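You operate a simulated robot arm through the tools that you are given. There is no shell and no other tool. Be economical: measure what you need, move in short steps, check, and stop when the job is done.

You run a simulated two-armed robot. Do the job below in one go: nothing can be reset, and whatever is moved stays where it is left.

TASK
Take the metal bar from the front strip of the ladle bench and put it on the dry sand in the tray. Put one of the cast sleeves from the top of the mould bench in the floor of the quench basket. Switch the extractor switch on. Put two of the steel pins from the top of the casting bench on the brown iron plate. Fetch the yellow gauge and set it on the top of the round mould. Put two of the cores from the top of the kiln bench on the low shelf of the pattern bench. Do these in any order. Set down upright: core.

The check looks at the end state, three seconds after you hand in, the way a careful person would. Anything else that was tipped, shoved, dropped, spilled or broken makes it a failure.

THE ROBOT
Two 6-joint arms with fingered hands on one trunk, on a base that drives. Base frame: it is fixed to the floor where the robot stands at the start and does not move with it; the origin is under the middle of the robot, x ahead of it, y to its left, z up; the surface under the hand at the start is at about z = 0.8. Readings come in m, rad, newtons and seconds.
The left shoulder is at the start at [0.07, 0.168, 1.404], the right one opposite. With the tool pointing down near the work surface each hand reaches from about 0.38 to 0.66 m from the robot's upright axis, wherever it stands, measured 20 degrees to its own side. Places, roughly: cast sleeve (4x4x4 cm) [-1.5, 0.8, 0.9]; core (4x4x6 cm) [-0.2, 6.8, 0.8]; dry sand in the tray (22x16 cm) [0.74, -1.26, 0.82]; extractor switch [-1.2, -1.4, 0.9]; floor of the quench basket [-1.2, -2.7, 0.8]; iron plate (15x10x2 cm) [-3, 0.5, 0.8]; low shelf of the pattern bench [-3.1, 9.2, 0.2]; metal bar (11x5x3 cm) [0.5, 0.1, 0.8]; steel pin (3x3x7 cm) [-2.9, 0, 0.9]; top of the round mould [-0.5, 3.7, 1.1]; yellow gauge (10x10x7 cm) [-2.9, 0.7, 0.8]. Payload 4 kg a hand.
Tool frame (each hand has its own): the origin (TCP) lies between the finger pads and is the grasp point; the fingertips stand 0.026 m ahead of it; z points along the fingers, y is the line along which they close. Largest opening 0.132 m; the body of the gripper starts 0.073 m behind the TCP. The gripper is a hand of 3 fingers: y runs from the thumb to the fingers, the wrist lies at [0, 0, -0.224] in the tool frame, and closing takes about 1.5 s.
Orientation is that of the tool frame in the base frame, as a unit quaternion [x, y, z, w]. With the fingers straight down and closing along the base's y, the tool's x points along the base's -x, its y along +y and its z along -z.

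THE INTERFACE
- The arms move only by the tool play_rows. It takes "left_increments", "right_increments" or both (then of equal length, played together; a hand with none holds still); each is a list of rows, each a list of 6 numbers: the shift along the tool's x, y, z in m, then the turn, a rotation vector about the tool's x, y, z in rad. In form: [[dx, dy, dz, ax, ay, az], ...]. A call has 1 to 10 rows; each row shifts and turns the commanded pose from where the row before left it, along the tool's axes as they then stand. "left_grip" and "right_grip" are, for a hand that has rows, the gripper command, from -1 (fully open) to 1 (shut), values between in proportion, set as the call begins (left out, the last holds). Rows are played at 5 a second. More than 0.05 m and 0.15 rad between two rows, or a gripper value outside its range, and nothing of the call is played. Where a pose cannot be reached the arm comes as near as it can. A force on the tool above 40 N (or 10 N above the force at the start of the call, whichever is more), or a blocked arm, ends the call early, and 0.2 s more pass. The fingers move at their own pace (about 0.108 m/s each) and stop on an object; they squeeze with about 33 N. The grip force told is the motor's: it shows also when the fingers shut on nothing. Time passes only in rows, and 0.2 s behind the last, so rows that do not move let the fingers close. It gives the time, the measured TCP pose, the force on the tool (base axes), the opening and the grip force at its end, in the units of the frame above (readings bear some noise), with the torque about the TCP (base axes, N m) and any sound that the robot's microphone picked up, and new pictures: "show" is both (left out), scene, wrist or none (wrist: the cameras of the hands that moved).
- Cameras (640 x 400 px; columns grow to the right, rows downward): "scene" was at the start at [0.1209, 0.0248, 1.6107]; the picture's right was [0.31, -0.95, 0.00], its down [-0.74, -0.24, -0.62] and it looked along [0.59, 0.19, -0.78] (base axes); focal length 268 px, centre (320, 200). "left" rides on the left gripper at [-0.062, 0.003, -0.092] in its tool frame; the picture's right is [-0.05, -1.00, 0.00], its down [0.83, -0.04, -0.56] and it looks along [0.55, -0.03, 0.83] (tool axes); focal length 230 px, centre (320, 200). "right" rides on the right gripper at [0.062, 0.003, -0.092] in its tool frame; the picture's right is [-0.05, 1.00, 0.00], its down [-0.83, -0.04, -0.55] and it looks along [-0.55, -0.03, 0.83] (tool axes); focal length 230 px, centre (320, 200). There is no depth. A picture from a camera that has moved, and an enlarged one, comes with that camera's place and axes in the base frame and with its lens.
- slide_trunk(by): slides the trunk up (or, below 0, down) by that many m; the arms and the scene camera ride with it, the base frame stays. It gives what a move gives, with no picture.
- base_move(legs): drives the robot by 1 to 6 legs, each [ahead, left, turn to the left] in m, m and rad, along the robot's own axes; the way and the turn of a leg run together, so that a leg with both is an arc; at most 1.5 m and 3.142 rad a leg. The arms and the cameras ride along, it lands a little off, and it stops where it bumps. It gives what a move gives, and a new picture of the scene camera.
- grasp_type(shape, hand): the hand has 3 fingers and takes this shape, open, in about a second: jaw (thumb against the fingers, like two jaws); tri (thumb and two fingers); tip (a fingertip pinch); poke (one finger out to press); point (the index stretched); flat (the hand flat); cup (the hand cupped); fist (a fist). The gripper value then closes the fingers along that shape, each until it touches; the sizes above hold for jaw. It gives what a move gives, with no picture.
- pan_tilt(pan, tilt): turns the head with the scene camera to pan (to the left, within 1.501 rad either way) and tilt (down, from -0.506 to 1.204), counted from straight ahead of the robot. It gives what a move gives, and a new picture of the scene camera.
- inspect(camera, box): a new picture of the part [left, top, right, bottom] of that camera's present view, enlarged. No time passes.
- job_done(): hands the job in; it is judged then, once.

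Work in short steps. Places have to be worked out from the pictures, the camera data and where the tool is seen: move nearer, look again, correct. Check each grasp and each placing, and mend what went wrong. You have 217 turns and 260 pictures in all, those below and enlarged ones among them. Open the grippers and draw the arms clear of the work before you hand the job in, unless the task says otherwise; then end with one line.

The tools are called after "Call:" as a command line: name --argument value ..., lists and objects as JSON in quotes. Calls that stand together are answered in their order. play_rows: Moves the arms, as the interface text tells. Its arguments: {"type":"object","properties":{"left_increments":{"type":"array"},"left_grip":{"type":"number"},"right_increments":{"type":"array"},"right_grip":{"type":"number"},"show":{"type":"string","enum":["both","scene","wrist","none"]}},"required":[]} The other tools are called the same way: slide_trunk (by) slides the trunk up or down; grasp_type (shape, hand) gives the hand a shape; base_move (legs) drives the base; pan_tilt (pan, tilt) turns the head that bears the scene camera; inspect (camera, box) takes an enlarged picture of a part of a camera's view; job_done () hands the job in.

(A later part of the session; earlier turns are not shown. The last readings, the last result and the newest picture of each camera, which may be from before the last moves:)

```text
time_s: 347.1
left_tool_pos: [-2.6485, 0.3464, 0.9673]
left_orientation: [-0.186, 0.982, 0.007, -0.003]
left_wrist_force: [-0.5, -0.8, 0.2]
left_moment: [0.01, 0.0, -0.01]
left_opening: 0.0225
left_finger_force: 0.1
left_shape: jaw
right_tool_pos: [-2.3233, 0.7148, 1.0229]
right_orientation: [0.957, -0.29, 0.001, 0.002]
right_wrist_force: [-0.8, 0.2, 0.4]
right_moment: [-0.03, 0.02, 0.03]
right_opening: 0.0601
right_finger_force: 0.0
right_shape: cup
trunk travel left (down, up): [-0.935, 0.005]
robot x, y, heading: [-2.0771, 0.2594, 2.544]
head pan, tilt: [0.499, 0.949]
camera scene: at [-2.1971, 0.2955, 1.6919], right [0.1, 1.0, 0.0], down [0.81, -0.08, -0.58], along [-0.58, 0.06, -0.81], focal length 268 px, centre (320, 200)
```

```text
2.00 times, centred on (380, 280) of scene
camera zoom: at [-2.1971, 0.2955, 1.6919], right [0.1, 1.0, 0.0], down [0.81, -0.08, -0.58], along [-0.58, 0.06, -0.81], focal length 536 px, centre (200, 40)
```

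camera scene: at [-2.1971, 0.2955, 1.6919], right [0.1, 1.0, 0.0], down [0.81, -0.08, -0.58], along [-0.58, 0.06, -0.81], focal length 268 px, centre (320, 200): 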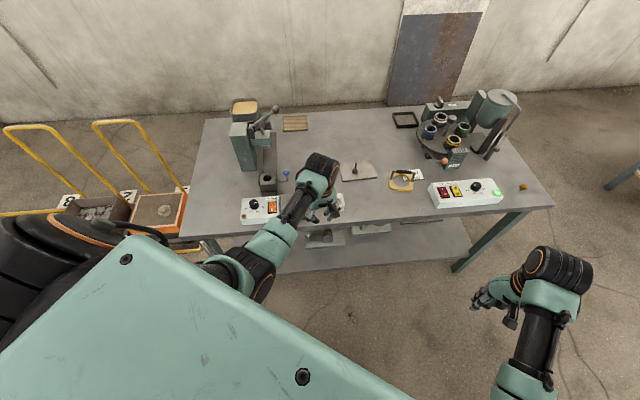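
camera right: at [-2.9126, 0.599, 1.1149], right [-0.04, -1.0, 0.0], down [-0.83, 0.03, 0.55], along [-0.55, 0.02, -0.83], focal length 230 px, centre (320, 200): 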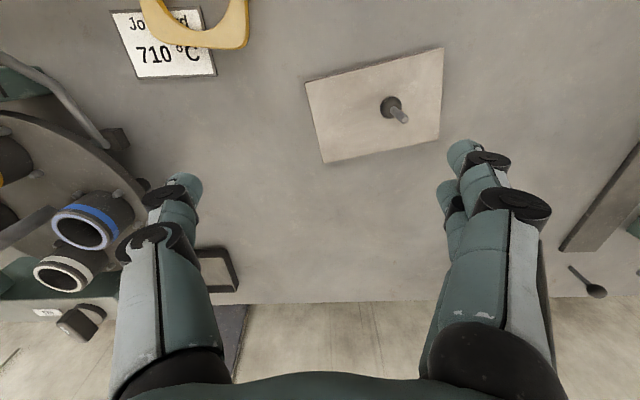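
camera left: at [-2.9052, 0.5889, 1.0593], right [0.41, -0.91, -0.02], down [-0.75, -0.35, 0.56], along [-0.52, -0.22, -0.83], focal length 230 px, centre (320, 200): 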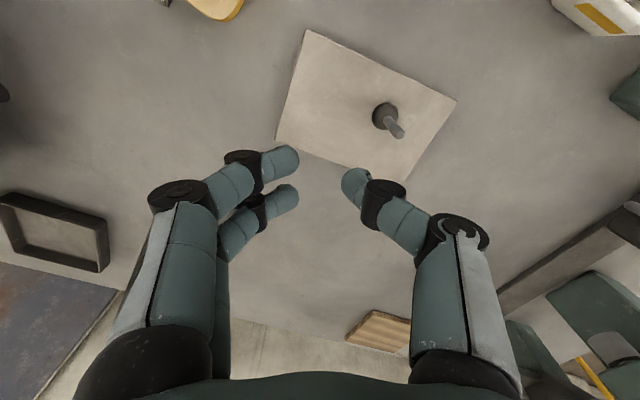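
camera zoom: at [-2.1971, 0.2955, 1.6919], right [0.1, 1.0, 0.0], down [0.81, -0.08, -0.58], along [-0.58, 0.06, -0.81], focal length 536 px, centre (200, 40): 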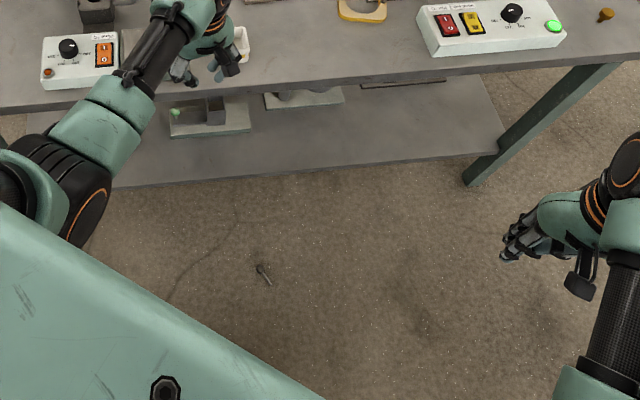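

Pin B is on the floor at about (−2.56,0.515); it slipped off during the drive. This time I'll grip the ball head itself. Shift the base over it and lower the trunk.

Call:
base_move --legs '[[0.02, -0.19, 0]]'

Call:
slide_trunk --by -0.4

Call:
slide_trunk --by -0.37

Call:
play_rows --left_increments '[[0, 0, 0, 0, 0, 0], [0, 0, 0, 0, 0, 0], [0, 0, 0, 0, 0, 0]]' --left_grip -0.1 --show "wrist"

```text
time_s: 348.7
left_tool_pos: [-2.5574, 0.5098, 0.9677]
left_orientation: [-0.188, 0.982, 0.009, -0.003]
left_wrist_force: [-0.2, -0.4, -0.2]
left_moment: [0.01, 0.01, 0.01]
left_opening: 0.0227
left_finger_force: 0.1
left_shape: jaw
right_tool_pos: [-2.2332, 0.879, 1.0244]
right_orientation: [0.957, -0.289, 0.001, 0.0]
right_wrist_force: [0.0, -0.4, -0.5]
right_moment: [0.03, -0.01, 0.0]
right_opening: 0.0603
right_finger_force: 0.0
right_shape: cup
trunk travel left (down, up): [-0.935, 0.005]
robot x, y, heading: [-1.9885, 0.4294, 2.548]
head pan, tilt: [0.499, 0.949]
camera scene: at [-2.1067, 0.4573, 1.692], right [0.1, 1.0, 0.0], down [0.81, -0.08, -0.58], along [-0.58, 0.06, -0.81], focal length 268 px, centre (320, 200)
```

scene: 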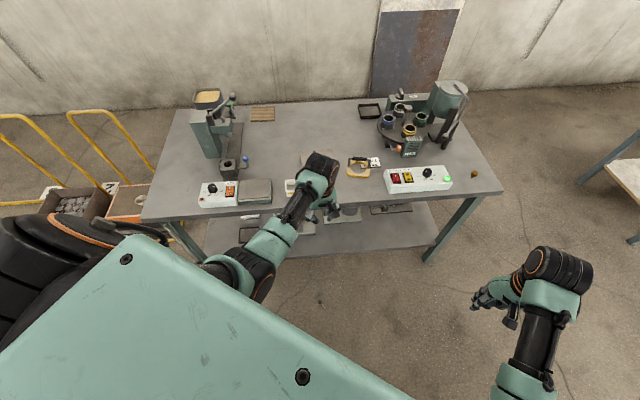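

```text
time_s: 352.5
left_tool_pos: [-2.5559, 0.5129, 0.567]
left_orientation: [-0.187, 0.982, 0.008, -0.005]
left_wrist_force: [0.9, 0.6, 0.3]
left_moment: [-0.01, -0.03, 0.01]
left_opening: 0.023
left_finger_force: 0.0
left_shape: jaw
right_tool_pos: [-2.2322, 0.881, 0.6231]
right_orientation: [0.957, -0.29, 0.001, 0.0]
right_wrist_force: [-1.1, 0.5, -1.1]
right_moment: [-0.01, 0.0, -0.01]
right_opening: 0.0596
right_finger_force: 0.0
right_shape: cup
trunk travel left (down, up): [-0.535, 0.405]
robot x, y, heading: [-1.99, 0.4255, 2.547]
head pan, tilt: [0.499, 0.949]
```

```text
time_s: 356.1
left_tool_pos: [-2.5564, 0.5115, 0.1968]
left_orientation: [-0.188, 0.982, 0.008, -0.005]
left_wrist_force: [0.6, -0.2, 0.2]
left_moment: [-0.01, 0.0, 0.0]
left_opening: 0.0228
left_finger_force: 0.2
left_shape: jaw
right_tool_pos: [-2.232, 0.8805, 0.2524]
right_orientation: [0.957, -0.29, 0.0, 0.002]
right_wrist_force: [0.0, 0.6, -1.0]
right_moment: [0.0, 0.01, -0.03]
right_opening: 0.0599
right_finger_force: 0.0
right_shape: cup
trunk travel left (down, up): [-0.165, 0.775]
robot x, y, heading: [-1.9902, 0.4245, 2.544]
head pan, tilt: [0.499, 0.949]
```

```text
time_s: 356.9
left_tool_pos: [-2.5566, 0.5123, 0.1977]
left_orientation: [-0.188, 0.982, 0.007, -0.005]
left_wrist_force: [0.0, -0.3, -0.4]
left_moment: [-0.03, 0.03, 0.01]
left_opening: 0.0719
left_finger_force: 0.1
left_shape: jaw
right_tool_pos: [-2.2316, 0.8815, 0.252]
right_orientation: [0.957, -0.29, 0.0, 0.001]
right_wrist_force: [0.2, -0.7, 0.6]
right_moment: [0.01, -0.02, 0.0]
right_opening: 0.0601
right_finger_force: 0.2
right_shape: cup
trunk travel left (down, up): [-0.165, 0.775]
robot x, y, heading: [-1.9891, 0.426, 2.543]
head pan, tilt: [0.499, 0.949]
camera left: at [-2.4985, 0.5371, 0.289], right [0.42, -0.91, -0.02], down [-0.75, -0.35, 0.56], along [-0.51, -0.22, -0.83], focal length 230 px, centre (320, 200)
```

left: 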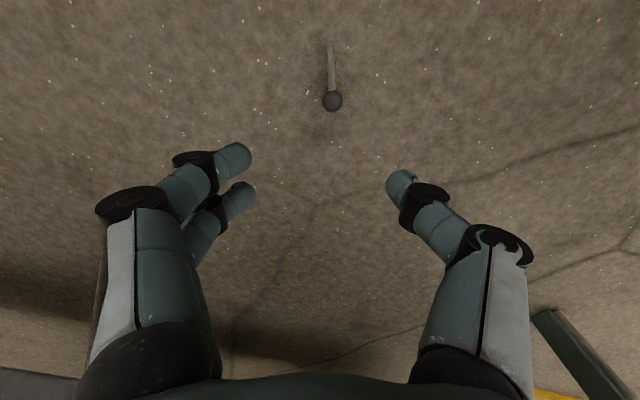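

Align over the ball head (≈(−2.541,0.507)) and descend to z≈0.06.

Call:
play_rows --left_increments '[[-0.0065, -0.005, 0.02, 0, 0, 0], [-0.0065, -0.005, 0.02, 0, 0, 0], [0, 0, 0.02, 0, 0, 0], [0, 0, 0.02, 0, 0, 0], [0, 0, 0.02, 0, 0, 0], [0, 0, 0.02, 0, 0, 0], [0, 0, 0.02, 0, 0, 0], [0, 0, 0, 0, 0, 0]]' --show "wrist"

```text
time_s: 358.7
left_tool_pos: [-2.5411, 0.5103, 0.0582]
left_orientation: [-0.188, 0.982, 0.008, -0.004]
left_wrist_force: [-0.4, 0.7, 0.0]
left_moment: [0.03, -0.03, -0.01]
left_opening: 0.072
left_finger_force: 0.1
left_shape: jaw
right_tool_pos: [-2.2317, 0.8817, 0.2525]
right_orientation: [0.957, -0.29, 0.0, 0.001]
right_wrist_force: [-0.6, 0.9, -0.3]
right_moment: [0.01, -0.02, 0.02]
right_opening: 0.0599
right_finger_force: 0.1
right_shape: cup
trunk travel left (down, up): [-0.165, 0.775]
robot x, y, heading: [-1.9905, 0.4217, 2.547]
head pan, tilt: [0.499, 0.949]
camera left: at [-2.4835, 0.5351, 0.1491], right [0.42, -0.91, -0.02], down [-0.75, -0.35, 0.56], along [-0.52, -0.22, -0.83], focal length 230 px, centre (320, 200)
```

left: 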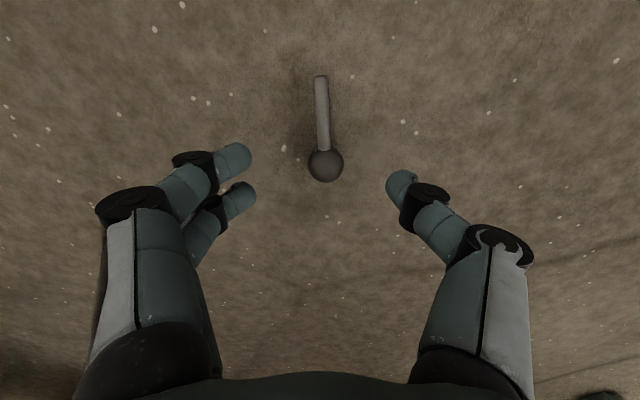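

Descend to floor level and close on the ball.

Call:
play_rows --left_increments '[[0, -0.002, 0.01, 0, 0, 0], [0, 0, 0.01, 0, 0, 0], [0, 0, 0.005, 0, 0, 0], [0, 0, 0.003, 0, 0, 0], [0, 0, 0.001, 0, 0, 0]]' --show "none"

Call:
play_rows --left_increments '[[0, 0, 0, 0, 0, 0], [0, 0, 0, 0, 0, 0], [0, 0, 0, 0, 0, 0], [0, 0, 0, 0, 0, 0]]' --left_grip 1 --show "wrist"

```text
time_s: 359.9
left_tool_pos: [-2.5418, 0.5085, 0.0288]
left_orientation: [-0.188, 0.982, 0.008, -0.005]
left_wrist_force: [-0.1, -0.8, -0.3]
left_moment: [-0.01, -0.02, -0.03]
left_opening: 0.0718
left_finger_force: 0.1
left_shape: jaw
right_tool_pos: [-2.2337, 0.8809, 0.2541]
right_orientation: [0.957, -0.29, 0.001, 0.001]
right_wrist_force: [0.2, 0.0, -0.3]
right_moment: [0.01, 0.0, 0.0]
right_opening: 0.0601
right_finger_force: 0.0
right_shape: cup
trunk travel left (down, up): [-0.165, 0.775]
robot x, y, heading: [-1.9881, 0.4244, 2.545]
head pan, tilt: [0.499, 0.949]
```

```text
time_s: 360.9
left_tool_pos: [-2.5413, 0.5077, 0.028]
left_orientation: [-0.189, 0.982, 0.007, -0.005]
left_wrist_force: [-0.5, -0.4, -0.2]
left_moment: [0.03, 0.01, -0.02]
left_opening: 0.0139
left_finger_force: 33.3
left_shape: jaw
right_tool_pos: [-2.2321, 0.8805, 0.2532]
right_orientation: [0.957, -0.289, 0.001, 0.001]
right_wrist_force: [0.3, 0.2, -1.3]
right_moment: [-0.01, -0.02, -0.01]
right_opening: 0.0602
right_finger_force: 0.1
right_shape: cup
trunk travel left (down, up): [-0.165, 0.775]
robot x, y, heading: [-1.9915, 0.4266, 2.545]
head pan, tilt: [0.499, 0.949]
camera left: at [-2.4833, 0.533, 0.1197], right [0.42, -0.91, -0.02], down [-0.75, -0.35, 0.56], along [-0.51, -0.22, -0.83], focal length 230 px, centre (320, 200)
```

left: 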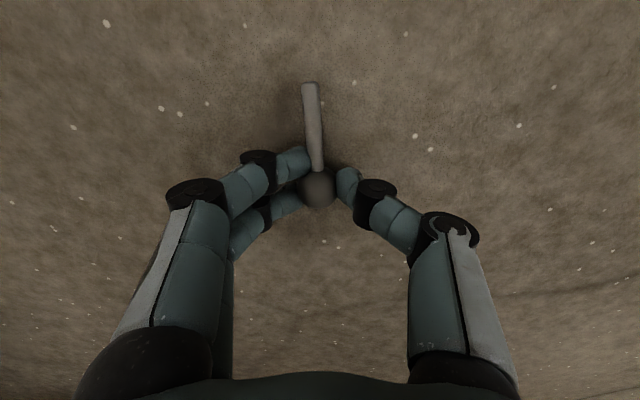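

The ball is caged by three fingertips. Lift and check.

Call:
play_rows --left_increments '[[0, 0, -0.005, 0, 0, 0], [0, 0, -0.01, 0, 0, 0], [0, 0, -0.015, 0, 0, 0], [0, 0, -0.02, 0, 0, 0], [0, 0, -0.02, 0, 0, 0], [0, 0, 0, 0, 0, 0]]' --show "wrist"

```text
time_s: 362.3
left_tool_pos: [-2.542, 0.5082, 0.0976]
left_orientation: [-0.188, 0.982, 0.007, -0.004]
left_wrist_force: [-0.8, -0.5, -1.0]
left_moment: [-0.03, -0.01, -0.01]
left_opening: 0.0135
left_finger_force: 33.3
left_shape: jaw
right_tool_pos: [-2.2315, 0.8801, 0.2545]
right_orientation: [0.957, -0.289, 0.0, 0.001]
right_wrist_force: [0.0, 0.7, -0.5]
right_moment: [-0.01, -0.04, 0.02]
right_opening: 0.0598
right_finger_force: 0.0
right_shape: cup
trunk travel left (down, up): [-0.165, 0.775]
robot x, y, heading: [-1.9901, 0.4245, 2.547]
head pan, tilt: [0.499, 0.949]
camera left: at [-2.4831, 0.5336, 0.19], right [0.42, -0.91, -0.02], down [-0.75, -0.35, 0.56], along [-0.51, -0.22, -0.83], focal length 230 px, centre (320, 200)
```

left: 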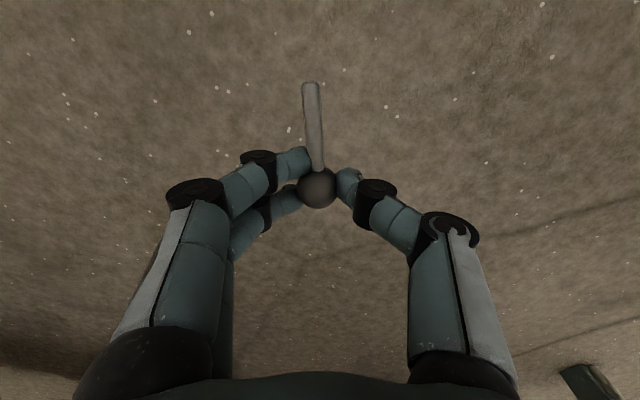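

Held. Raise the trunk and watch the opening.

Call:
slide_trunk --by 0.4

Call:
slide_trunk --by 0.37

Call:
play_rows --left_increments '[[0, 0, -0.012, 0, 0, 0], [0, 0, -0.012, 0, 0, 0], [0, 0, -0.012, 0, 0, 0], [0, 0, -0.012, 0, 0, 0], [0, 0, -0.012, 0, 0, 0]]' --show "wrist"

```text
time_s: 366.1
left_tool_pos: [-2.5418, 0.5097, 0.4979]
left_orientation: [-0.188, 0.982, 0.007, -0.005]
left_wrist_force: [0.5, -0.4, 0.6]
left_moment: [-0.04, -0.02, 0.0]
left_opening: 0.0137
left_finger_force: 32.9
left_shape: jaw
right_tool_pos: [-2.2317, 0.8816, 0.6522]
right_orientation: [0.957, -0.289, 0.001, 0.0]
right_wrist_force: [-0.1, 1.0, -0.1]
right_moment: [0.0, 0.03, 0.0]
right_opening: 0.0602
right_finger_force: 0.1
right_shape: cup
trunk travel left (down, up): [-0.565, 0.375]
robot x, y, heading: [-1.9903, 0.4223, 2.542]
head pan, tilt: [0.499, 0.949]
```

```text
time_s: 369.7
left_tool_pos: [-2.5414, 0.5085, 0.8686]
left_orientation: [-0.188, 0.982, 0.007, -0.005]
left_wrist_force: [0.4, 0.4, -0.3]
left_moment: [0.02, -0.02, 0.03]
left_opening: 0.0135
left_finger_force: 33.4
left_shape: jaw
right_tool_pos: [-2.2331, 0.8812, 1.0236]
right_orientation: [0.957, -0.29, 0.001, 0.001]
right_wrist_force: [-0.1, -0.3, 0.3]
right_moment: [-0.01, 0.02, 0.01]
right_opening: 0.0598
right_finger_force: 0.0
right_shape: cup
trunk travel left (down, up): [-0.935, 0.005]
robot x, y, heading: [-1.9884, 0.4263, 2.545]
head pan, tilt: [0.499, 0.949]
```

```text
time_s: 370.9
left_tool_pos: [-2.5388, 0.5086, 0.9284]
left_orientation: [-0.188, 0.982, 0.008, -0.005]
left_wrist_force: [0.4, -0.3, -0.1]
left_moment: [-0.01, 0.0, 0.02]
left_opening: 0.0134
left_finger_force: 32.8
left_shape: jaw
right_tool_pos: [-2.2317, 0.8813, 1.0228]
right_orientation: [0.957, -0.29, 0.0, 0.001]
right_wrist_force: [0.0, 0.8, -0.4]
right_moment: [0.02, 0.02, 0.0]
right_opening: 0.0602
right_finger_force: 0.2
right_shape: cup
trunk travel left (down, up): [-0.935, 0.005]
robot x, y, heading: [-1.9918, 0.4267, 2.541]
head pan, tilt: [0.499, 0.949]
camera left: at [-2.4824, 0.5332, 1.0198], right [0.42, -0.91, -0.02], down [-0.75, -0.35, 0.56], along [-0.51, -0.22, -0.83], focal length 230 px, centre (320, 200)
```

left: 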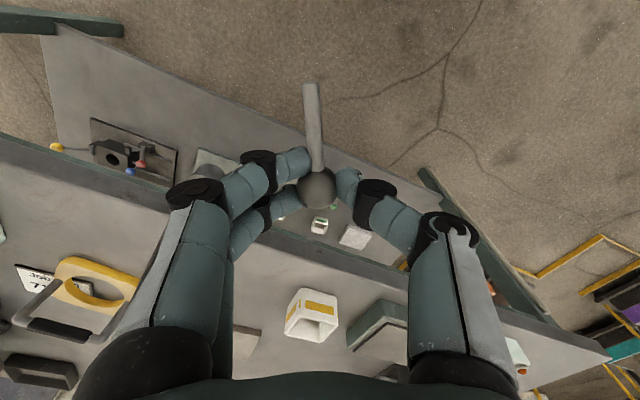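

Drive back to the plate in one leg and check the grip.

Call:
base_move --legs '[[0.369, 0.178, 0]]'

Call:
inspect --camera "left" --box '[0, 0, 640, 400]'

```text
time_s: 373.5
left_tool_pos: [-2.9517, 0.5745, 0.9298]
left_orientation: [-0.188, 0.982, 0.009, -0.005]
left_wrist_force: [0.3, 0.6, 0.0]
left_moment: [-0.01, -0.03, 0.0]
left_opening: 0.0136
left_finger_force: 33.2
left_shape: jaw
right_tool_pos: [-2.643, 0.9458, 1.0235]
right_orientation: [0.957, -0.29, 0.0, 0.002]
right_wrist_force: [-0.3, 0.5, -0.5]
right_moment: [0.01, 0.01, 0.02]
right_opening: 0.0598
right_finger_force: 0.1
right_shape: cup
trunk travel left (down, up): [-0.935, 0.005]
robot x, y, heading: [-2.4004, 0.4917, 2.546]
head pan, tilt: [0.499, 0.949]
camera scene: at [-2.5154, 0.5277, 1.6923], right [0.1, 1.0, 0.0], down [0.81, -0.08, -0.58], along [-0.58, 0.06, -0.81], focal length 268 px, centre (320, 200)
```

scene: 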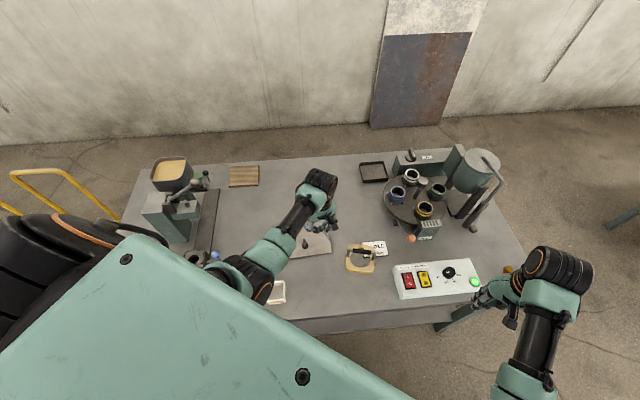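

```text
1.00 times, centred on (320, 200) of left (not enlarged: the box is as wide or as high as the picture)
camera zoom: at [-2.8943, 0.5992, 1.0203], right [0.42, -0.91, -0.02], down [-0.75, -0.35, 0.56], along [-0.52, -0.22, -0.83], focal length 230 px, centre (320, 200)
```

zoom: 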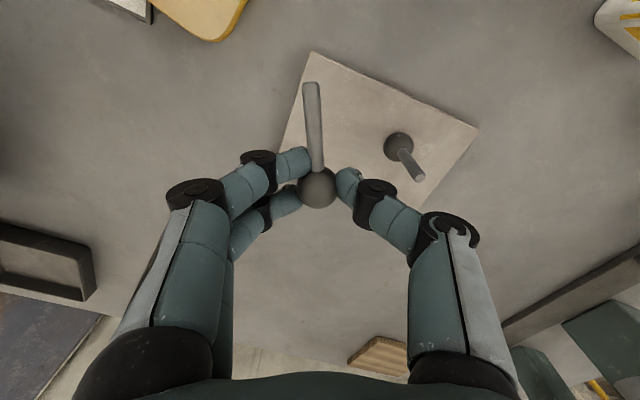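

Pin still held by the ball, over the plate's free part. Lower to z≈0.853, then creep.

Call:
play_rows --left_increments '[[0.003, 0.005, 0.015, 0, 0, 0], [0, 0, 0.015, 0, 0, 0], [0, 0, 0.015, 0, 0, 0], [0, 0, 0.015, 0, 0, 0], [0, 0, 0.012, 0, 0, 0], [0, 0, 0.004, 0, 0, 0], [0, 0, 0, 0, 0, 0]]' --show "none"

Call:
play_rows --left_increments '[[0, 0, 0.002, 0, 0, 0], [0, 0, 0.002, 0, 0, 0], [0, 0, 0, 0, 0, 0]]' --show "none"

```text
time_s: 375.1
left_tool_pos: [-2.9579, 0.5808, 0.8586]
left_orientation: [-0.188, 0.982, 0.009, -0.009]
left_wrist_force: [0.3, -3.9, 31.8]
left_moment: [-0.29, -0.05, -0.03]
left_opening: 0.0156
left_finger_force: 33.3
left_shape: jaw
right_tool_pos: [-2.6415, 0.9471, 1.0252]
right_orientation: [0.957, -0.29, -0.002, 0.002]
right_wrist_force: [-0.6, -0.2, -0.6]
right_moment: [-0.01, -0.01, -0.01]
right_opening: 0.06
right_finger_force: 0.1
right_shape: cup
trunk travel left (down, up): [-0.935, 0.005]
robot x, y, heading: [-2.4048, 0.4882, 2.543]
head pan, tilt: [0.499, 0.949]
```

```text
time_s: 375.5
left_tool_pos: [-2.962, 0.5826, 0.8587]
left_orientation: [-0.186, 0.982, 0.012, -0.01]
left_wrist_force: [6.4, -4.9, 27.8]
left_moment: [-0.35, -0.23, 0.02]
left_opening: 0.0159
left_finger_force: 33.1
left_shape: jaw
right_tool_pos: [-2.6416, 0.9451, 1.0242]
right_orientation: [0.957, -0.29, 0.0, 0.002]
right_wrist_force: [0.7, -0.6, -0.6]
right_moment: [-0.02, 0.02, 0.01]
right_opening: 0.0598
right_finger_force: 0.2
right_shape: cup
trunk travel left (down, up): [-0.935, 0.005]
robot x, y, heading: [-2.4036, 0.4921, 2.548]
head pan, tilt: [0.499, 0.949]
stopped in row 1 (left hand): the force on the tool passed its limit at 44 N (the readings are from after the stop); the commanded pose is now the measured one
```

Contact earlier than thought (plate top ≈0.83). Ease up until light, then open.

Call:
play_rows --left_increments '[[0, 0, -0.003, 0, 0, 0], [0, 0, -0.002, 0, 0, 0], [0, 0, 0, 0, 0, 0]]' --show "wrist"

```text
time_s: 376.3
left_tool_pos: [-2.9604, 0.5805, 0.8596]
left_orientation: [-0.187, 0.982, 0.009, -0.007]
left_wrist_force: [0.7, 0.0, 1.2]
left_moment: [0.05, 0.01, 0.0]
left_opening: 0.0156
left_finger_force: 32.8
left_shape: jaw
right_tool_pos: [-2.6458, 0.9481, 1.0223]
right_orientation: [0.957, -0.289, 0.001, 0.001]
right_wrist_force: [-0.3, -0.3, -0.5]
right_moment: [-0.05, 0.03, 0.0]
right_opening: 0.06
right_finger_force: 0.1
right_shape: cup
trunk travel left (down, up): [-0.935, 0.005]
robot x, y, heading: [-2.4061, 0.4932, 2.541]
head pan, tilt: [0.499, 0.949]
camera left: at [-2.9026, 0.6047, 0.95], right [0.42, -0.91, -0.02], down [-0.75, -0.35, 0.56], along [-0.52, -0.22, -0.83], focal length 230 px, centre (320, 200)
```

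left: 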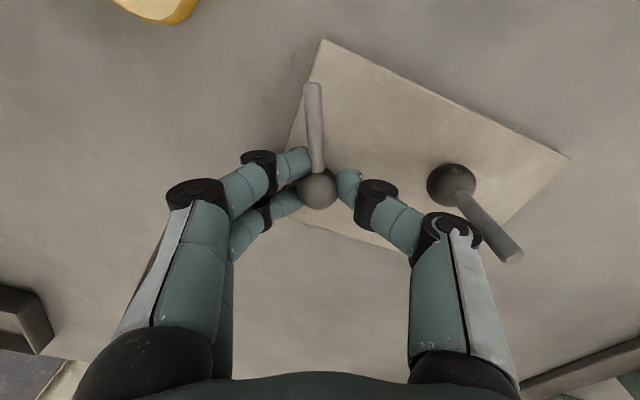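

Ball is well inside the plate. Raise 2 mm and open to ~4.5 cm.

Call:
play_rows --left_increments '[[0, 0, -0.003, 0, 0, 0], [0, 0, -0.001, 0, 0, 0], [0, 0, -0.002, 0, 0, 0], [0, 0, -0.002, 0, 0, 0], [0, 0, 0, 0, 0, 0]]' --left_grip 0.3 --show "wrist"

```text
time_s: 377.5
left_tool_pos: [-2.9618, 0.5822, 0.8684]
left_orientation: [-0.187, 0.982, 0.01, -0.009]
left_wrist_force: [-0.2, 0.1, -0.8]
left_moment: [0.01, -0.03, -0.01]
left_opening: 0.0457
left_finger_force: 0.1
left_shape: jaw
right_tool_pos: [-2.6444, 0.9472, 1.0235]
right_orientation: [0.957, -0.29, 0.001, 0.001]
right_wrist_force: [0.7, 0.1, 1.1]
right_moment: [-0.02, 0.02, 0.01]
right_opening: 0.0601
right_finger_force: 0.2
right_shape: cup
trunk travel left (down, up): [-0.935, 0.005]
robot x, y, heading: [-2.4034, 0.4941, 2.546]
head pan, tilt: [0.499, 0.949]
camera left: at [-2.9033, 0.6059, 0.9584], right [0.42, -0.91, -0.02], down [-0.75, -0.36, 0.56], along [-0.52, -0.22, -0.83], focal length 230 px, centre (320, 200)
```

left: 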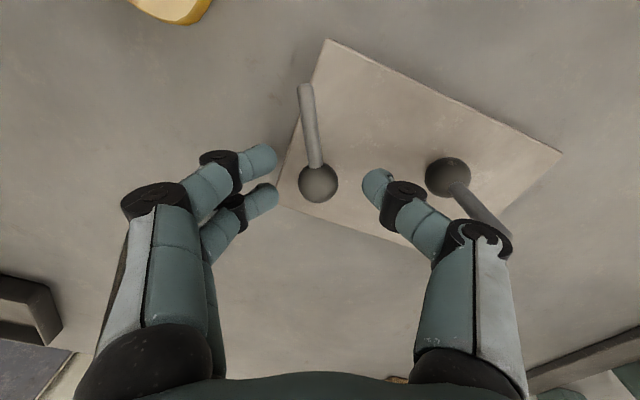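

Pin B is on the plate. Lift straight up.

Call:
play_rows --left_increments '[[0, 0, -0.006, 0, 0, 0], [0, 0, -0.01, 0, 0, 0], [0, 0, -0.015, 0, 0, 0], [0, 0, -0.02, 0, 0, 0], [0, 0, -0.02, 0, 0, 0], [0, 0, -0.02, 0, 0, 0], [0, 0, -0.02, 0, 0, 0]]' --show "wrist"

Call:
inspect --camera "scene" --box '[260, 180, 400, 290]'

```text
time_s: 379.1
left_tool_pos: [-2.9588, 0.5792, 0.9799]
left_orientation: [-0.188, 0.982, 0.01, -0.008]
left_wrist_force: [0.0, 0.1, 0.5]
left_moment: [0.01, 0.01, 0.0]
left_opening: 0.0459
left_finger_force: 0.0
left_shape: jaw
right_tool_pos: [-2.6449, 0.9462, 1.0236]
right_orientation: [0.957, -0.289, 0.0, 0.001]
right_wrist_force: [0.8, 0.2, 0.0]
right_moment: [0.0, 0.01, -0.04]
right_opening: 0.06
right_finger_force: 0.1
right_shape: cup
trunk travel left (down, up): [-0.935, 0.005]
robot x, y, heading: [-2.4015, 0.4893, 2.546]
head pan, tilt: [0.499, 0.949]
camera left: at [-2.9008, 0.6038, 1.0702], right [0.42, -0.91, -0.02], down [-0.74, -0.36, 0.56], along [-0.52, -0.22, -0.83], focal length 230 px, centre (320, 200)
```

left: 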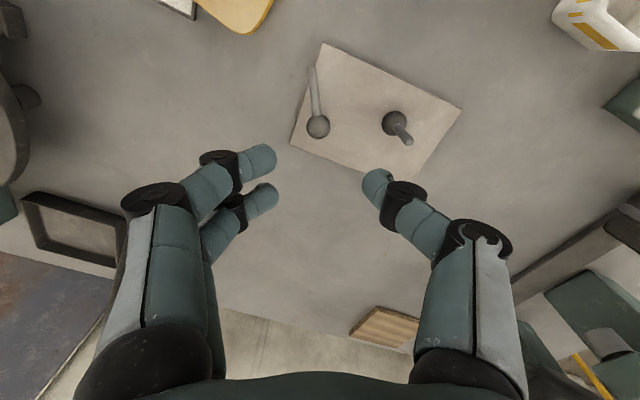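

```text
3.64 times, centred on (330, 235) of scene
camera zoom: at [-2.5174, 0.528, 1.6921], right [0.1, 1.0, 0.0], down [0.81, -0.08, -0.58], along [-0.58, 0.06, -0.81], focal length 974 px, centre (284, 73)
```

zoom: 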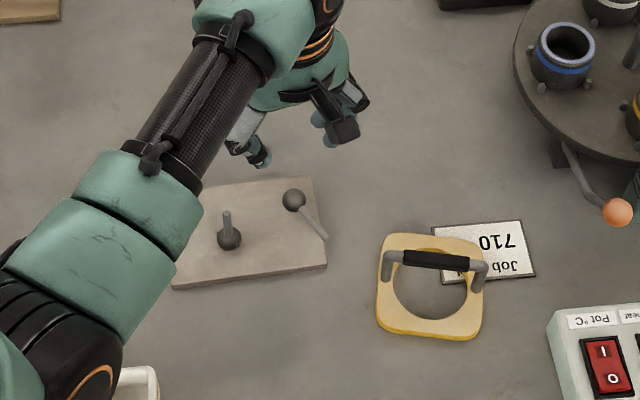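

Both pins are on the plate. Now the gauge: turn the base right 0.23 and rotate the left hand so it closes across the handle.

Call:
base_move --legs '[[0, 0, -0.23]]'

Call:
play_rows --left_increments '[[0, 0, 0, 0, 0, -0.149], [0, 0, 0, 0, 0, -0.149], [0, 0, 0, 0, 0, -0.149], [0, 0, 0, 0, 0, -0.149], [0, 0, 0, 0, 0, -0.149], [0, 0, 0, 0, 0, -0.149], [0, 0, 0, 0, 0, -0.149], [0, 0, 0, 0, 0, -0.147], [0, 0, 0, 0, 0, 0]]' --left_grip -0.1 --show "wrist"

```text
time_s: 380.3
left_tool_pos: [-2.9253, 0.7033, 0.979]
left_orientation: [-0.075, 0.997, 0.011, -0.008]
left_wrist_force: [-0.2, -1.1, -0.5]
left_moment: [0.0, 0.01, 0.05]
left_opening: 0.046
left_finger_force: 0.1
left_shape: jaw
right_tool_pos: [-2.5354, 0.9896, 1.0227]
right_orientation: [0.918, -0.397, 0.002, 0.001]
right_wrist_force: [0.5, -0.8, 0.2]
right_moment: [-0.03, 0.0, 0.0]
right_opening: 0.0599
right_finger_force: 0.0
right_shape: cup
trunk travel left (down, up): [-0.935, 0.005]
robot x, y, heading: [-2.4015, 0.4907, 2.311]
head pan, tilt: [0.499, 0.949]
camera scene: at [-2.5075, 0.5525, 1.6921], right [0.32, 0.95, 0.0], down [0.77, -0.26, -0.58], along [-0.55, 0.19, -0.81], focal length 268 px, centre (320, 200)
```

scene: 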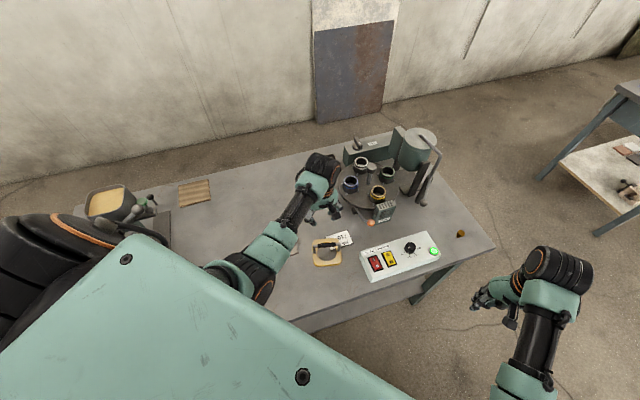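

```text
time_s: 382.3
left_tool_pos: [-2.9253, 0.7025, 0.979]
left_orientation: [-0.621, 0.784, 0.012, -0.001]
left_wrist_force: [0.1, 0.5, 0.4]
left_moment: [0.01, 0.0, 0.0]
left_opening: 0.0722
left_finger_force: 0.0
left_shape: jaw
right_tool_pos: [-2.5369, 0.989, 1.0229]
right_orientation: [0.918, -0.397, 0.001, 0.001]
right_wrist_force: [1.1, -0.3, 0.7]
right_moment: [-0.01, 0.0, 0.01]
right_opening: 0.0597
right_finger_force: 0.1
right_shape: cup
trunk travel left (down, up): [-0.935, 0.005]
robot x, y, heading: [-2.4008, 0.4977, 2.316]
head pan, tilt: [0.499, 0.949]
camera left: at [-2.9122, 0.7623, 1.0714], right [0.98, -0.18, -0.02], down [-0.14, -0.83, 0.54], along [-0.11, -0.53, -0.84], focal length 230 px, centre (320, 200)
```

left: 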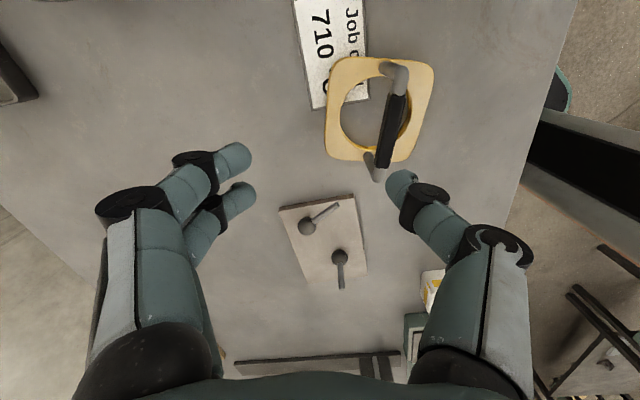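

Handle centre is about (−2.867, 0.702). Move over it and descend to z≈0.93.

Call:
play_rows --left_increments '[[-0.005, -0.019, 0, 0, 0, 0], [-0.004, -0.019, 0, 0, 0, 0], [-0.004, -0.0185, 0.01, 0, 0, 0], [0, 0, 0.02, 0, 0, 0], [0, 0, 0.02, 0, 0, 0], [0, 0, 0, 0, 0, 0]]' --show "wrist"

```text
time_s: 383.7
left_tool_pos: [-2.8685, 0.7043, 0.9299]
left_orientation: [-0.621, 0.784, 0.014, 0.0]
left_wrist_force: [0.2, -0.3, -1.0]
left_moment: [0.02, 0.03, -0.01]
left_opening: 0.0718
left_finger_force: 0.1
left_shape: jaw
right_tool_pos: [-2.5359, 0.9894, 1.0216]
right_orientation: [0.918, -0.398, 0.0, 0.002]
right_wrist_force: [0.6, 0.3, -0.4]
right_moment: [-0.01, 0.0, -0.05]
right_opening: 0.06
right_finger_force: 0.2
right_shape: cup
trunk travel left (down, up): [-0.935, 0.005]
robot x, y, heading: [-2.4041, 0.4927, 2.316]
head pan, tilt: [0.499, 0.949]
camera left: at [-2.855, 0.7636, 1.0221], right [0.98, -0.18, -0.02], down [-0.14, -0.83, 0.54], along [-0.11, -0.53, -0.84], focal length 230 px, centre (320, 200)
```

left: 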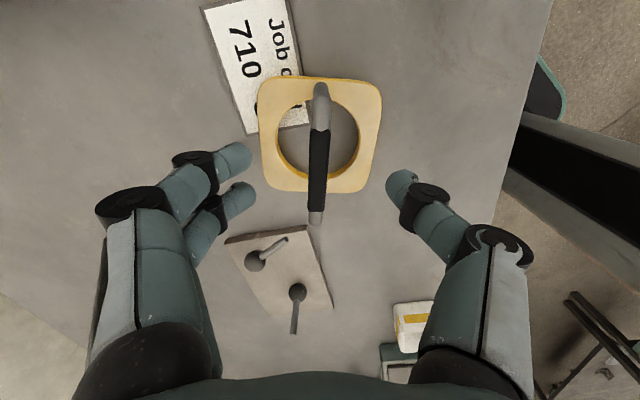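

Handle is at z≈0.884, well centred. Descend 4.5 cm and close.

Call:
play_rows --left_increments '[[0, 0, 0.015, 0, 0, 0], [0, 0, 0.015, 0, 0, 0], [0, 0, 0.012, 0, 0, 0], [0, 0, 0.003, 0, 0, 0], [0, 0, 0, 0, 0, 0]]' --show "none"

Call:
play_rows --left_increments '[[0, 0, 0, 0, 0, 0], [0, 0, 0, 0, 0, 0], [0, 0, 0, 0, 0, 0], [0, 0, 0, 0, 0, 0], [0, 0, 0, 0, 0, 0]]' --left_grip 1 --show "wrist"

```text
time_s: 384.9
left_tool_pos: [-2.8702, 0.7066, 0.8843]
left_orientation: [-0.62, 0.784, 0.013, 0.0]
left_wrist_force: [0.2, 0.5, 0.0]
left_moment: [0.01, -0.03, -0.02]
left_opening: 0.0719
left_finger_force: 0.0
left_shape: jaw
right_tool_pos: [-2.5359, 0.9901, 1.0222]
right_orientation: [0.918, -0.397, 0.0, 0.001]
right_wrist_force: [-0.6, 0.3, 0.0]
right_moment: [-0.02, 0.0, 0.0]
right_opening: 0.0596
right_finger_force: 0.1
right_shape: cup
trunk travel left (down, up): [-0.935, 0.005]
robot x, y, heading: [-2.4063, 0.4891, 2.318]
head pan, tilt: [0.499, 0.949]
```

```text
time_s: 386.1
left_tool_pos: [-2.8686, 0.7059, 0.8851]
left_orientation: [-0.62, 0.784, 0.013, 0.0]
left_wrist_force: [0.3, -0.8, 0.1]
left_moment: [0.05, -0.02, 0.02]
left_opening: 0.0
left_finger_force: 32.2
left_shape: jaw
right_tool_pos: [-2.5362, 0.9892, 1.0226]
right_orientation: [0.918, -0.397, 0.002, 0.002]
right_wrist_force: [-0.9, 0.4, 0.4]
right_moment: [-0.02, 0.0, -0.03]
right_opening: 0.06
right_finger_force: 0.1
right_shape: cup
trunk travel left (down, up): [-0.935, 0.005]
robot x, y, heading: [-2.4039, 0.492, 2.321]
head pan, tilt: [0.499, 0.949]
camera left: at [-2.8557, 0.7643, 0.9762], right [0.98, -0.18, -0.02], down [-0.14, -0.83, 0.54], along [-0.11, -0.53, -0.84], focal length 230 px, centre (320, 200)
```

left: 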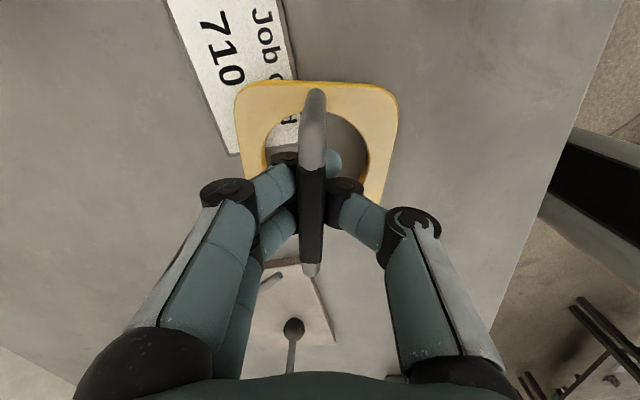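

Fingers closed under the handle; pads act about 1.4 cm below the TCP. Open, raise 1.4 cm, and close again.

Call:
play_rows --left_increments '[[0, 0, 0, 0, 0, 0], [0, 0, 0, 0, 0, 0], [0, 0, 0, 0, 0, 0], [0, 0, -0.007, 0, 0, 0], [0, 0, -0.007, 0, 0, 0], [0, 0, 0, 0, 0, 0]]' --left_grip 0.0 --show "none"

Call:
play_rows --left_increments '[[0, 0, 0, 0, 0, 0], [0, 0, 0, 0, 0, 0], [0, 0, 0, 0, 0, 0], [0, 0, 0, 0, 0, 0], [0, 0, 0, 0, 0, 0]]' --left_grip 1 --show "wrist"

```text
time_s: 387.5
left_tool_pos: [-2.8669, 0.7051, 0.8972]
left_orientation: [-0.621, 0.784, 0.013, -0.001]
left_wrist_force: [0.1, -0.2, -0.8]
left_moment: [-0.01, 0.0, 0.0]
left_opening: 0.0653
left_finger_force: 0.0
left_shape: jaw
right_tool_pos: [-2.5351, 0.9894, 1.023]
right_orientation: [0.918, -0.397, 0.001, 0.001]
right_wrist_force: [0.3, 0.2, 0.2]
right_moment: [-0.05, 0.02, 0.01]
right_opening: 0.0601
right_finger_force: 0.0
right_shape: cup
trunk travel left (down, up): [-0.935, 0.005]
robot x, y, heading: [-2.4037, 0.4937, 2.313]
head pan, tilt: [0.499, 0.949]
```

```text
time_s: 388.7
left_tool_pos: [-2.8677, 0.7039, 0.8978]
left_orientation: [-0.62, 0.784, 0.013, 0.001]
left_wrist_force: [0.3, -0.1, -2.6]
left_moment: [0.03, -0.04, 0.01]
left_opening: 0.0001
left_finger_force: 32.8
left_shape: jaw
right_tool_pos: [-2.5347, 0.9902, 1.0237]
right_orientation: [0.918, -0.397, 0.001, 0.002]
right_wrist_force: [0.5, 0.1, -0.5]
right_moment: [0.03, 0.03, 0.02]
right_opening: 0.0602
right_finger_force: 0.1
right_shape: cup
trunk travel left (down, up): [-0.935, 0.005]
robot x, y, heading: [-2.404, 0.4915, 2.317]
head pan, tilt: [0.499, 0.949]
camera left: at [-2.8554, 0.7639, 0.9895], right [0.98, -0.18, -0.02], down [-0.14, -0.83, 0.54], along [-0.11, -0.53, -0.84], focal length 230 px, centre (320, 200)
```

left: 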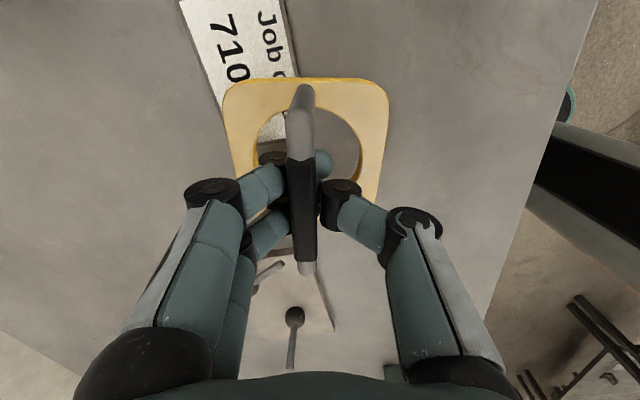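

The handle rests hooked securely over the closed fingers. Lift and check.

Call:
play_rows --left_increments '[[0, 0, -0.01, 0, 0, 0], [0, 0, -0.01, 0, 0, 0], [0, 0, -0.015, 0, 0, 0], [0, 0, -0.015, 0, 0, 0], [0, 0, -0.015, 0, 0, 0], [0, 0, -0.015, 0, 0, 0], [0, 0, 0, 0, 0, 0]]' --show "both"

```text
time_s: 390.3
left_tool_pos: [-2.8673, 0.7026, 0.9755]
left_orientation: [-0.621, 0.784, 0.012, 0.001]
left_wrist_force: [-0.5, -0.3, -3.4]
left_moment: [-0.01, -0.09, -0.02]
left_opening: 0.0001
left_finger_force: 33.6
left_shape: jaw
right_tool_pos: [-2.5375, 0.9907, 1.0223]
right_orientation: [0.918, -0.398, 0.002, 0.001]
right_wrist_force: [-0.4, 0.0, -0.8]
right_moment: [-0.01, 0.01, 0.04]
right_opening: 0.0601
right_finger_force: 0.0
right_shape: cup
trunk travel left (down, up): [-0.935, 0.005]
robot x, y, heading: [-2.403, 0.4919, 2.314]
head pan, tilt: [0.499, 0.949]
camera scene: at [-2.5073, 0.553, 1.6921], right [0.32, 0.95, 0.0], down [0.77, -0.26, -0.58], along [-0.55, 0.19, -0.81], focal length 268 px, centre (320, 200)
camera left: at [-2.8549, 0.762, 1.0687], right [0.98, -0.18, -0.02], down [-0.14, -0.83, 0.54], along [-0.11, -0.53, -0.84], focal length 230 px, centre (320, 200)
```

scene: 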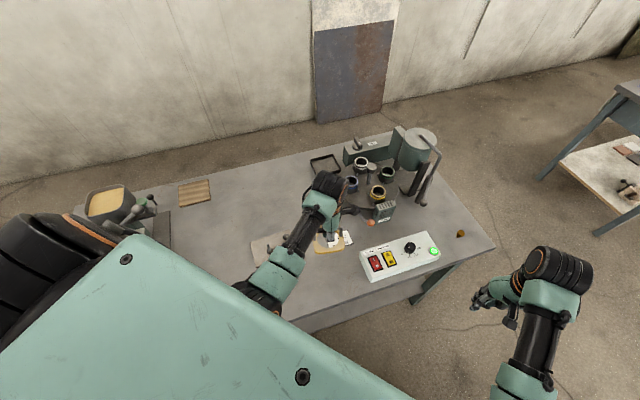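
left: 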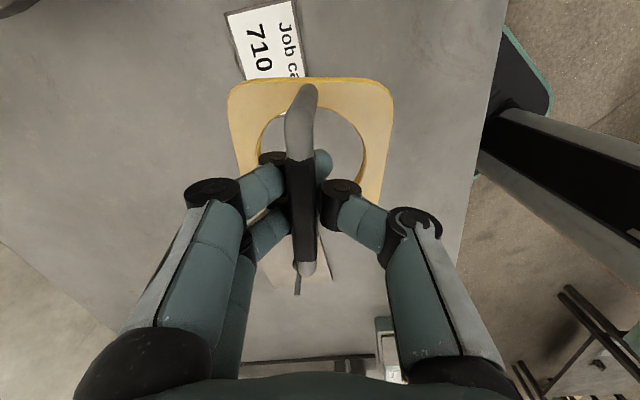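

Gauge held. Back away from the bench, turn north and drive toward the round mould.

Call:
base_move --legs '[[-0.28, 0, 0], [0, 0, -0.743], [1.2, -0.1, 0]]'

Call:
pan_tilt --pan -0.35 --tilt 0.4

```text
time_s: 400.0
left_tool_pos: [-2.3224, 1.9724, 0.9757]
left_orientation: [-0.298, 0.954, 0.012, 0.005]
left_wrist_force: [0.1, 0.6, -3.0]
left_moment: [0.03, -0.02, 0.01]
left_opening: 0.0001
left_finger_force: 33.6
left_shape: jaw
right_tool_pos: [-1.8833, 1.9638, 1.0223]
right_orientation: [0.714, -0.7, 0.001, 0.002]
right_wrist_force: [0.2, -0.5, -0.2]
right_moment: [-0.05, -0.05, 0.01]
right_opening: 0.0602
right_finger_force: 0.0
right_shape: cup
trunk travel left (down, up): [-0.935, 0.005]
robot x, y, heading: [-2.115, 1.5066, 1.584]
head pan, tilt: [0.499, 0.949]
camera scene: at [-2.155, 1.6182, 1.6921], right [0.87, 0.49, 0.0], down [0.4, -0.71, -0.58], along [-0.28, 0.51, -0.81], focal length 268 px, centre (320, 200)
```

scene: 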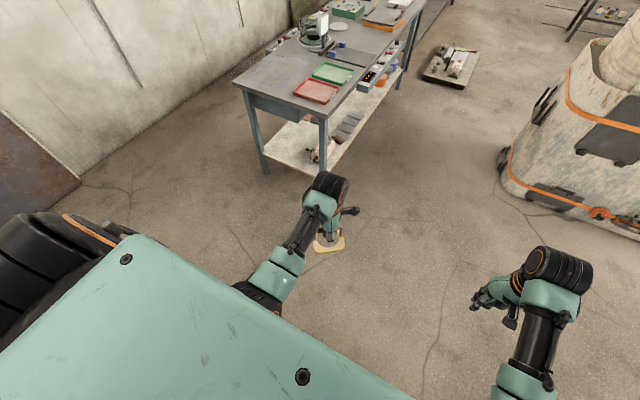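

```text
time_s: 401.1
left_tool_pos: [-2.3209, 1.9731, 0.9764]
left_orientation: [-0.298, 0.954, 0.011, 0.004]
left_wrist_force: [0.7, 0.2, -3.4]
left_moment: [-0.01, 0.0, 0.0]
left_opening: 0.0
left_finger_force: 33.2
left_shape: jaw
right_tool_pos: [-1.8831, 1.963, 1.0219]
right_orientation: [0.714, -0.7, 0.001, 0.002]
right_wrist_force: [0.1, -0.1, 0.5]
right_moment: [0.02, -0.01, -0.03]
right_opening: 0.0601
right_finger_force: 0.0
right_shape: cup
trunk travel left (down, up): [-0.935, 0.005]
robot x, y, heading: [-2.1167, 1.5046, 1.588]
head pan, tilt: [-0.351, 0.4]
camera scene: at [-2.0887, 1.6428, 1.7387], right [0.94, -0.33, 0.0], down [-0.13, -0.37, -0.92], along [0.31, 0.87, -0.39], focal length 268 px, centre (320, 200)
```

scene: 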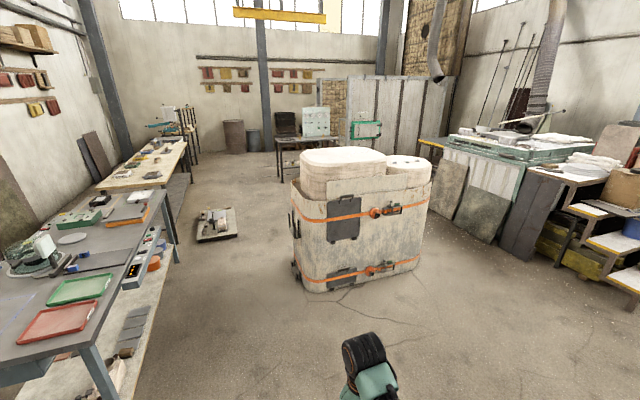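

The mould at (−0.5,3.7) is the right-hand cylinder. Enlarge.

Call:
inspect --camera "scene" --box '[280, 130, 450, 300]'

```text
2.35 times, centred on (365, 215) of scene
camera zoom: at [-2.0887, 1.6428, 1.7387], right [0.94, -0.33, 0.0], down [-0.13, -0.37, -0.92], along [0.31, 0.87, -0.39], focal length 630 px, centre (214, 165)
```

zoom: 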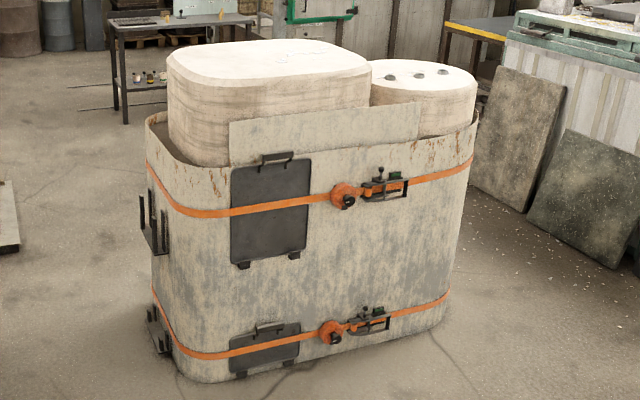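

Plan: place the gauge on the mould's south part at about (−0.53, 3.53). Drive to in front of it from the south.

Call:
base_move --legs '[[0.7, 0, -0.017], [0, -1.5, 0], [0, -0.3, 0]]'

Call:
pan_tilt --pan 0.15 --tilt 0.45

```text
time_s: 413.7
left_tool_pos: [-0.5129, 2.6738, 0.9752]
left_orientation: [-0.297, 0.955, 0.011, 0.006]
left_wrist_force: [-0.3, -1.1, -2.9]
left_moment: [-0.01, -0.01, -0.02]
left_opening: 0.0
left_finger_force: 33.1
left_shape: jaw
right_tool_pos: [-0.0744, 2.663, 1.0236]
right_orientation: [0.713, -0.701, 0.001, 0.002]
right_wrist_force: [0.3, 0.7, 0.1]
right_moment: [-0.01, 0.01, -0.02]
right_opening: 0.0601
right_finger_force: 0.1
right_shape: cup
trunk travel left (down, up): [-0.935, 0.005]
robot x, y, heading: [-0.3089, 2.2058, 1.583]
head pan, tilt: [-0.351, 0.4]
camera scene: at [-0.2825, 2.3435, 1.7388], right [0.94, -0.33, 0.0], down [-0.13, -0.37, -0.92], along [0.31, 0.87, -0.39], focal length 268 px, centre (320, 200)
```

scene: 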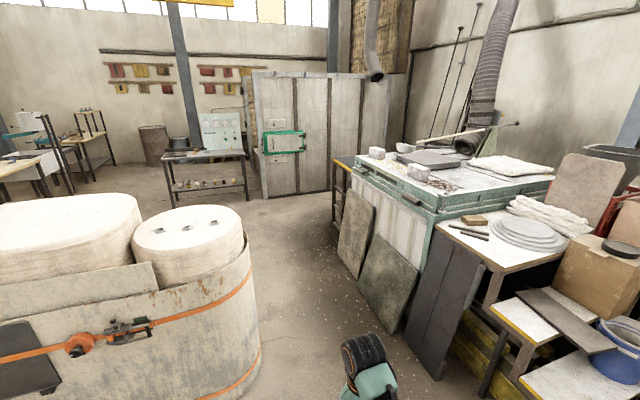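

```text
time_s: 414.6
left_tool_pos: [-0.51, 2.6749, 0.9765]
left_orientation: [-0.297, 0.955, 0.011, 0.005]
left_wrist_force: [0.1, -0.2, -3.0]
left_moment: [-0.11, -0.03, 0.01]
left_opening: 0.0
left_finger_force: 32.9
left_shape: jaw
right_tool_pos: [-0.0731, 2.6624, 1.023]
right_orientation: [0.713, -0.701, 0.0, 0.003]
right_wrist_force: [0.0, -0.1, -0.4]
right_moment: [0.02, -0.02, 0.02]
right_opening: 0.0601
right_finger_force: 0.1
right_shape: cup
trunk travel left (down, up): [-0.935, 0.005]
robot x, y, heading: [-0.3073, 2.2068, 1.58]
head pan, tilt: [0.15, 0.45]
camera scene: at [-0.3242, 2.347, 1.734], right [0.99, 0.16, 0.0], down [0.07, -0.43, -0.9], along [-0.14, 0.89, -0.44], focal length 268 px, centre (320, 200)
```

scene: 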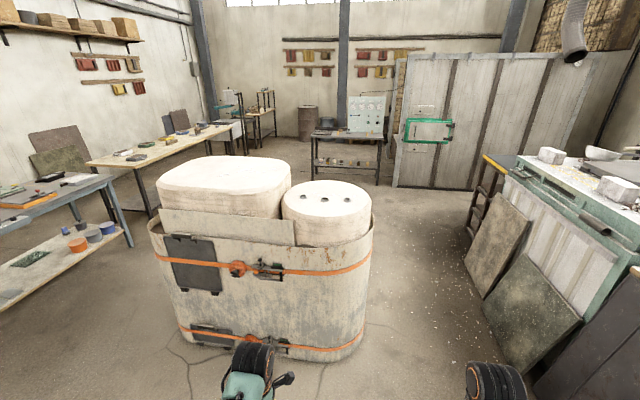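

Mould top centre (−0.49,3.65), radius ≈0.25; studs lie along y≈3.64. Raise the gauge to z≈1.23 first.

Call:
play_rows --left_increments '[[0, 0, -0.025, 0, 0, 0], [0, 0, -0.025, 0, 0, 0], [0, 0, -0.025, 0, 0, 0], [0, 0, -0.025, 0, 0, 0], [0, 0, -0.025, 0, 0, 0], [0, 0, -0.025, 0, 0, 0], [0, 0, -0.025, 0, 0, 0], [0, 0, -0.025, 0, 0, 0], [0, 0, -0.025, 0, 0, 0], [0, 0, -0.025, 0, 0, 0]]' --show "wrist"

```text
time_s: 416.8
left_tool_pos: [-0.4964, 2.6974, 1.0895]
left_orientation: [-0.3, 0.954, 0.014, -0.004]
left_wrist_force: [-0.3, 1.2, -3.2]
left_moment: [-0.04, 0.01, 0.02]
left_opening: 0.0
left_finger_force: 32.7
left_shape: jaw
left hand out of reach, approached as far as the arm can: row 5, 6, 7, 8, 9, 10
right_tool_pos: [-0.0723, 2.6644, 1.0216]
right_orientation: [0.713, -0.701, 0.001, 0.003]
right_wrist_force: [-0.5, 0.4, 0.1]
right_moment: [0.02, -0.02, 0.02]
right_opening: 0.0597
right_finger_force: 0.1
right_shape: cup
trunk travel left (down, up): [-0.935, 0.005]
robot x, y, heading: [-0.3129, 2.2074, 1.582]
head pan, tilt: [0.15, 0.45]
camera left: at [-0.4457, 2.734, 1.1815], right [0.61, -0.79, -0.03], down [-0.65, -0.52, 0.55], along [-0.45, -0.32, -0.83], focal length 230 px, centre (320, 200)
```

left: 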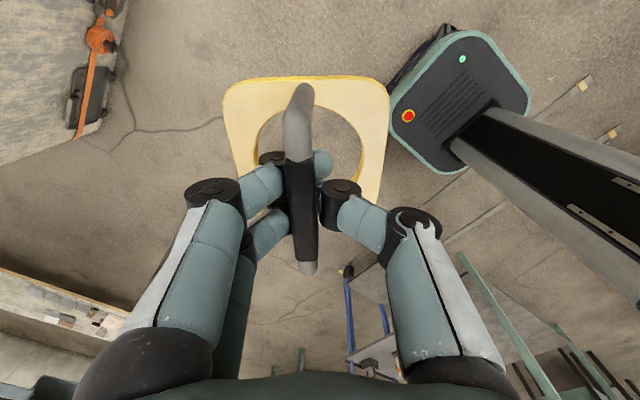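

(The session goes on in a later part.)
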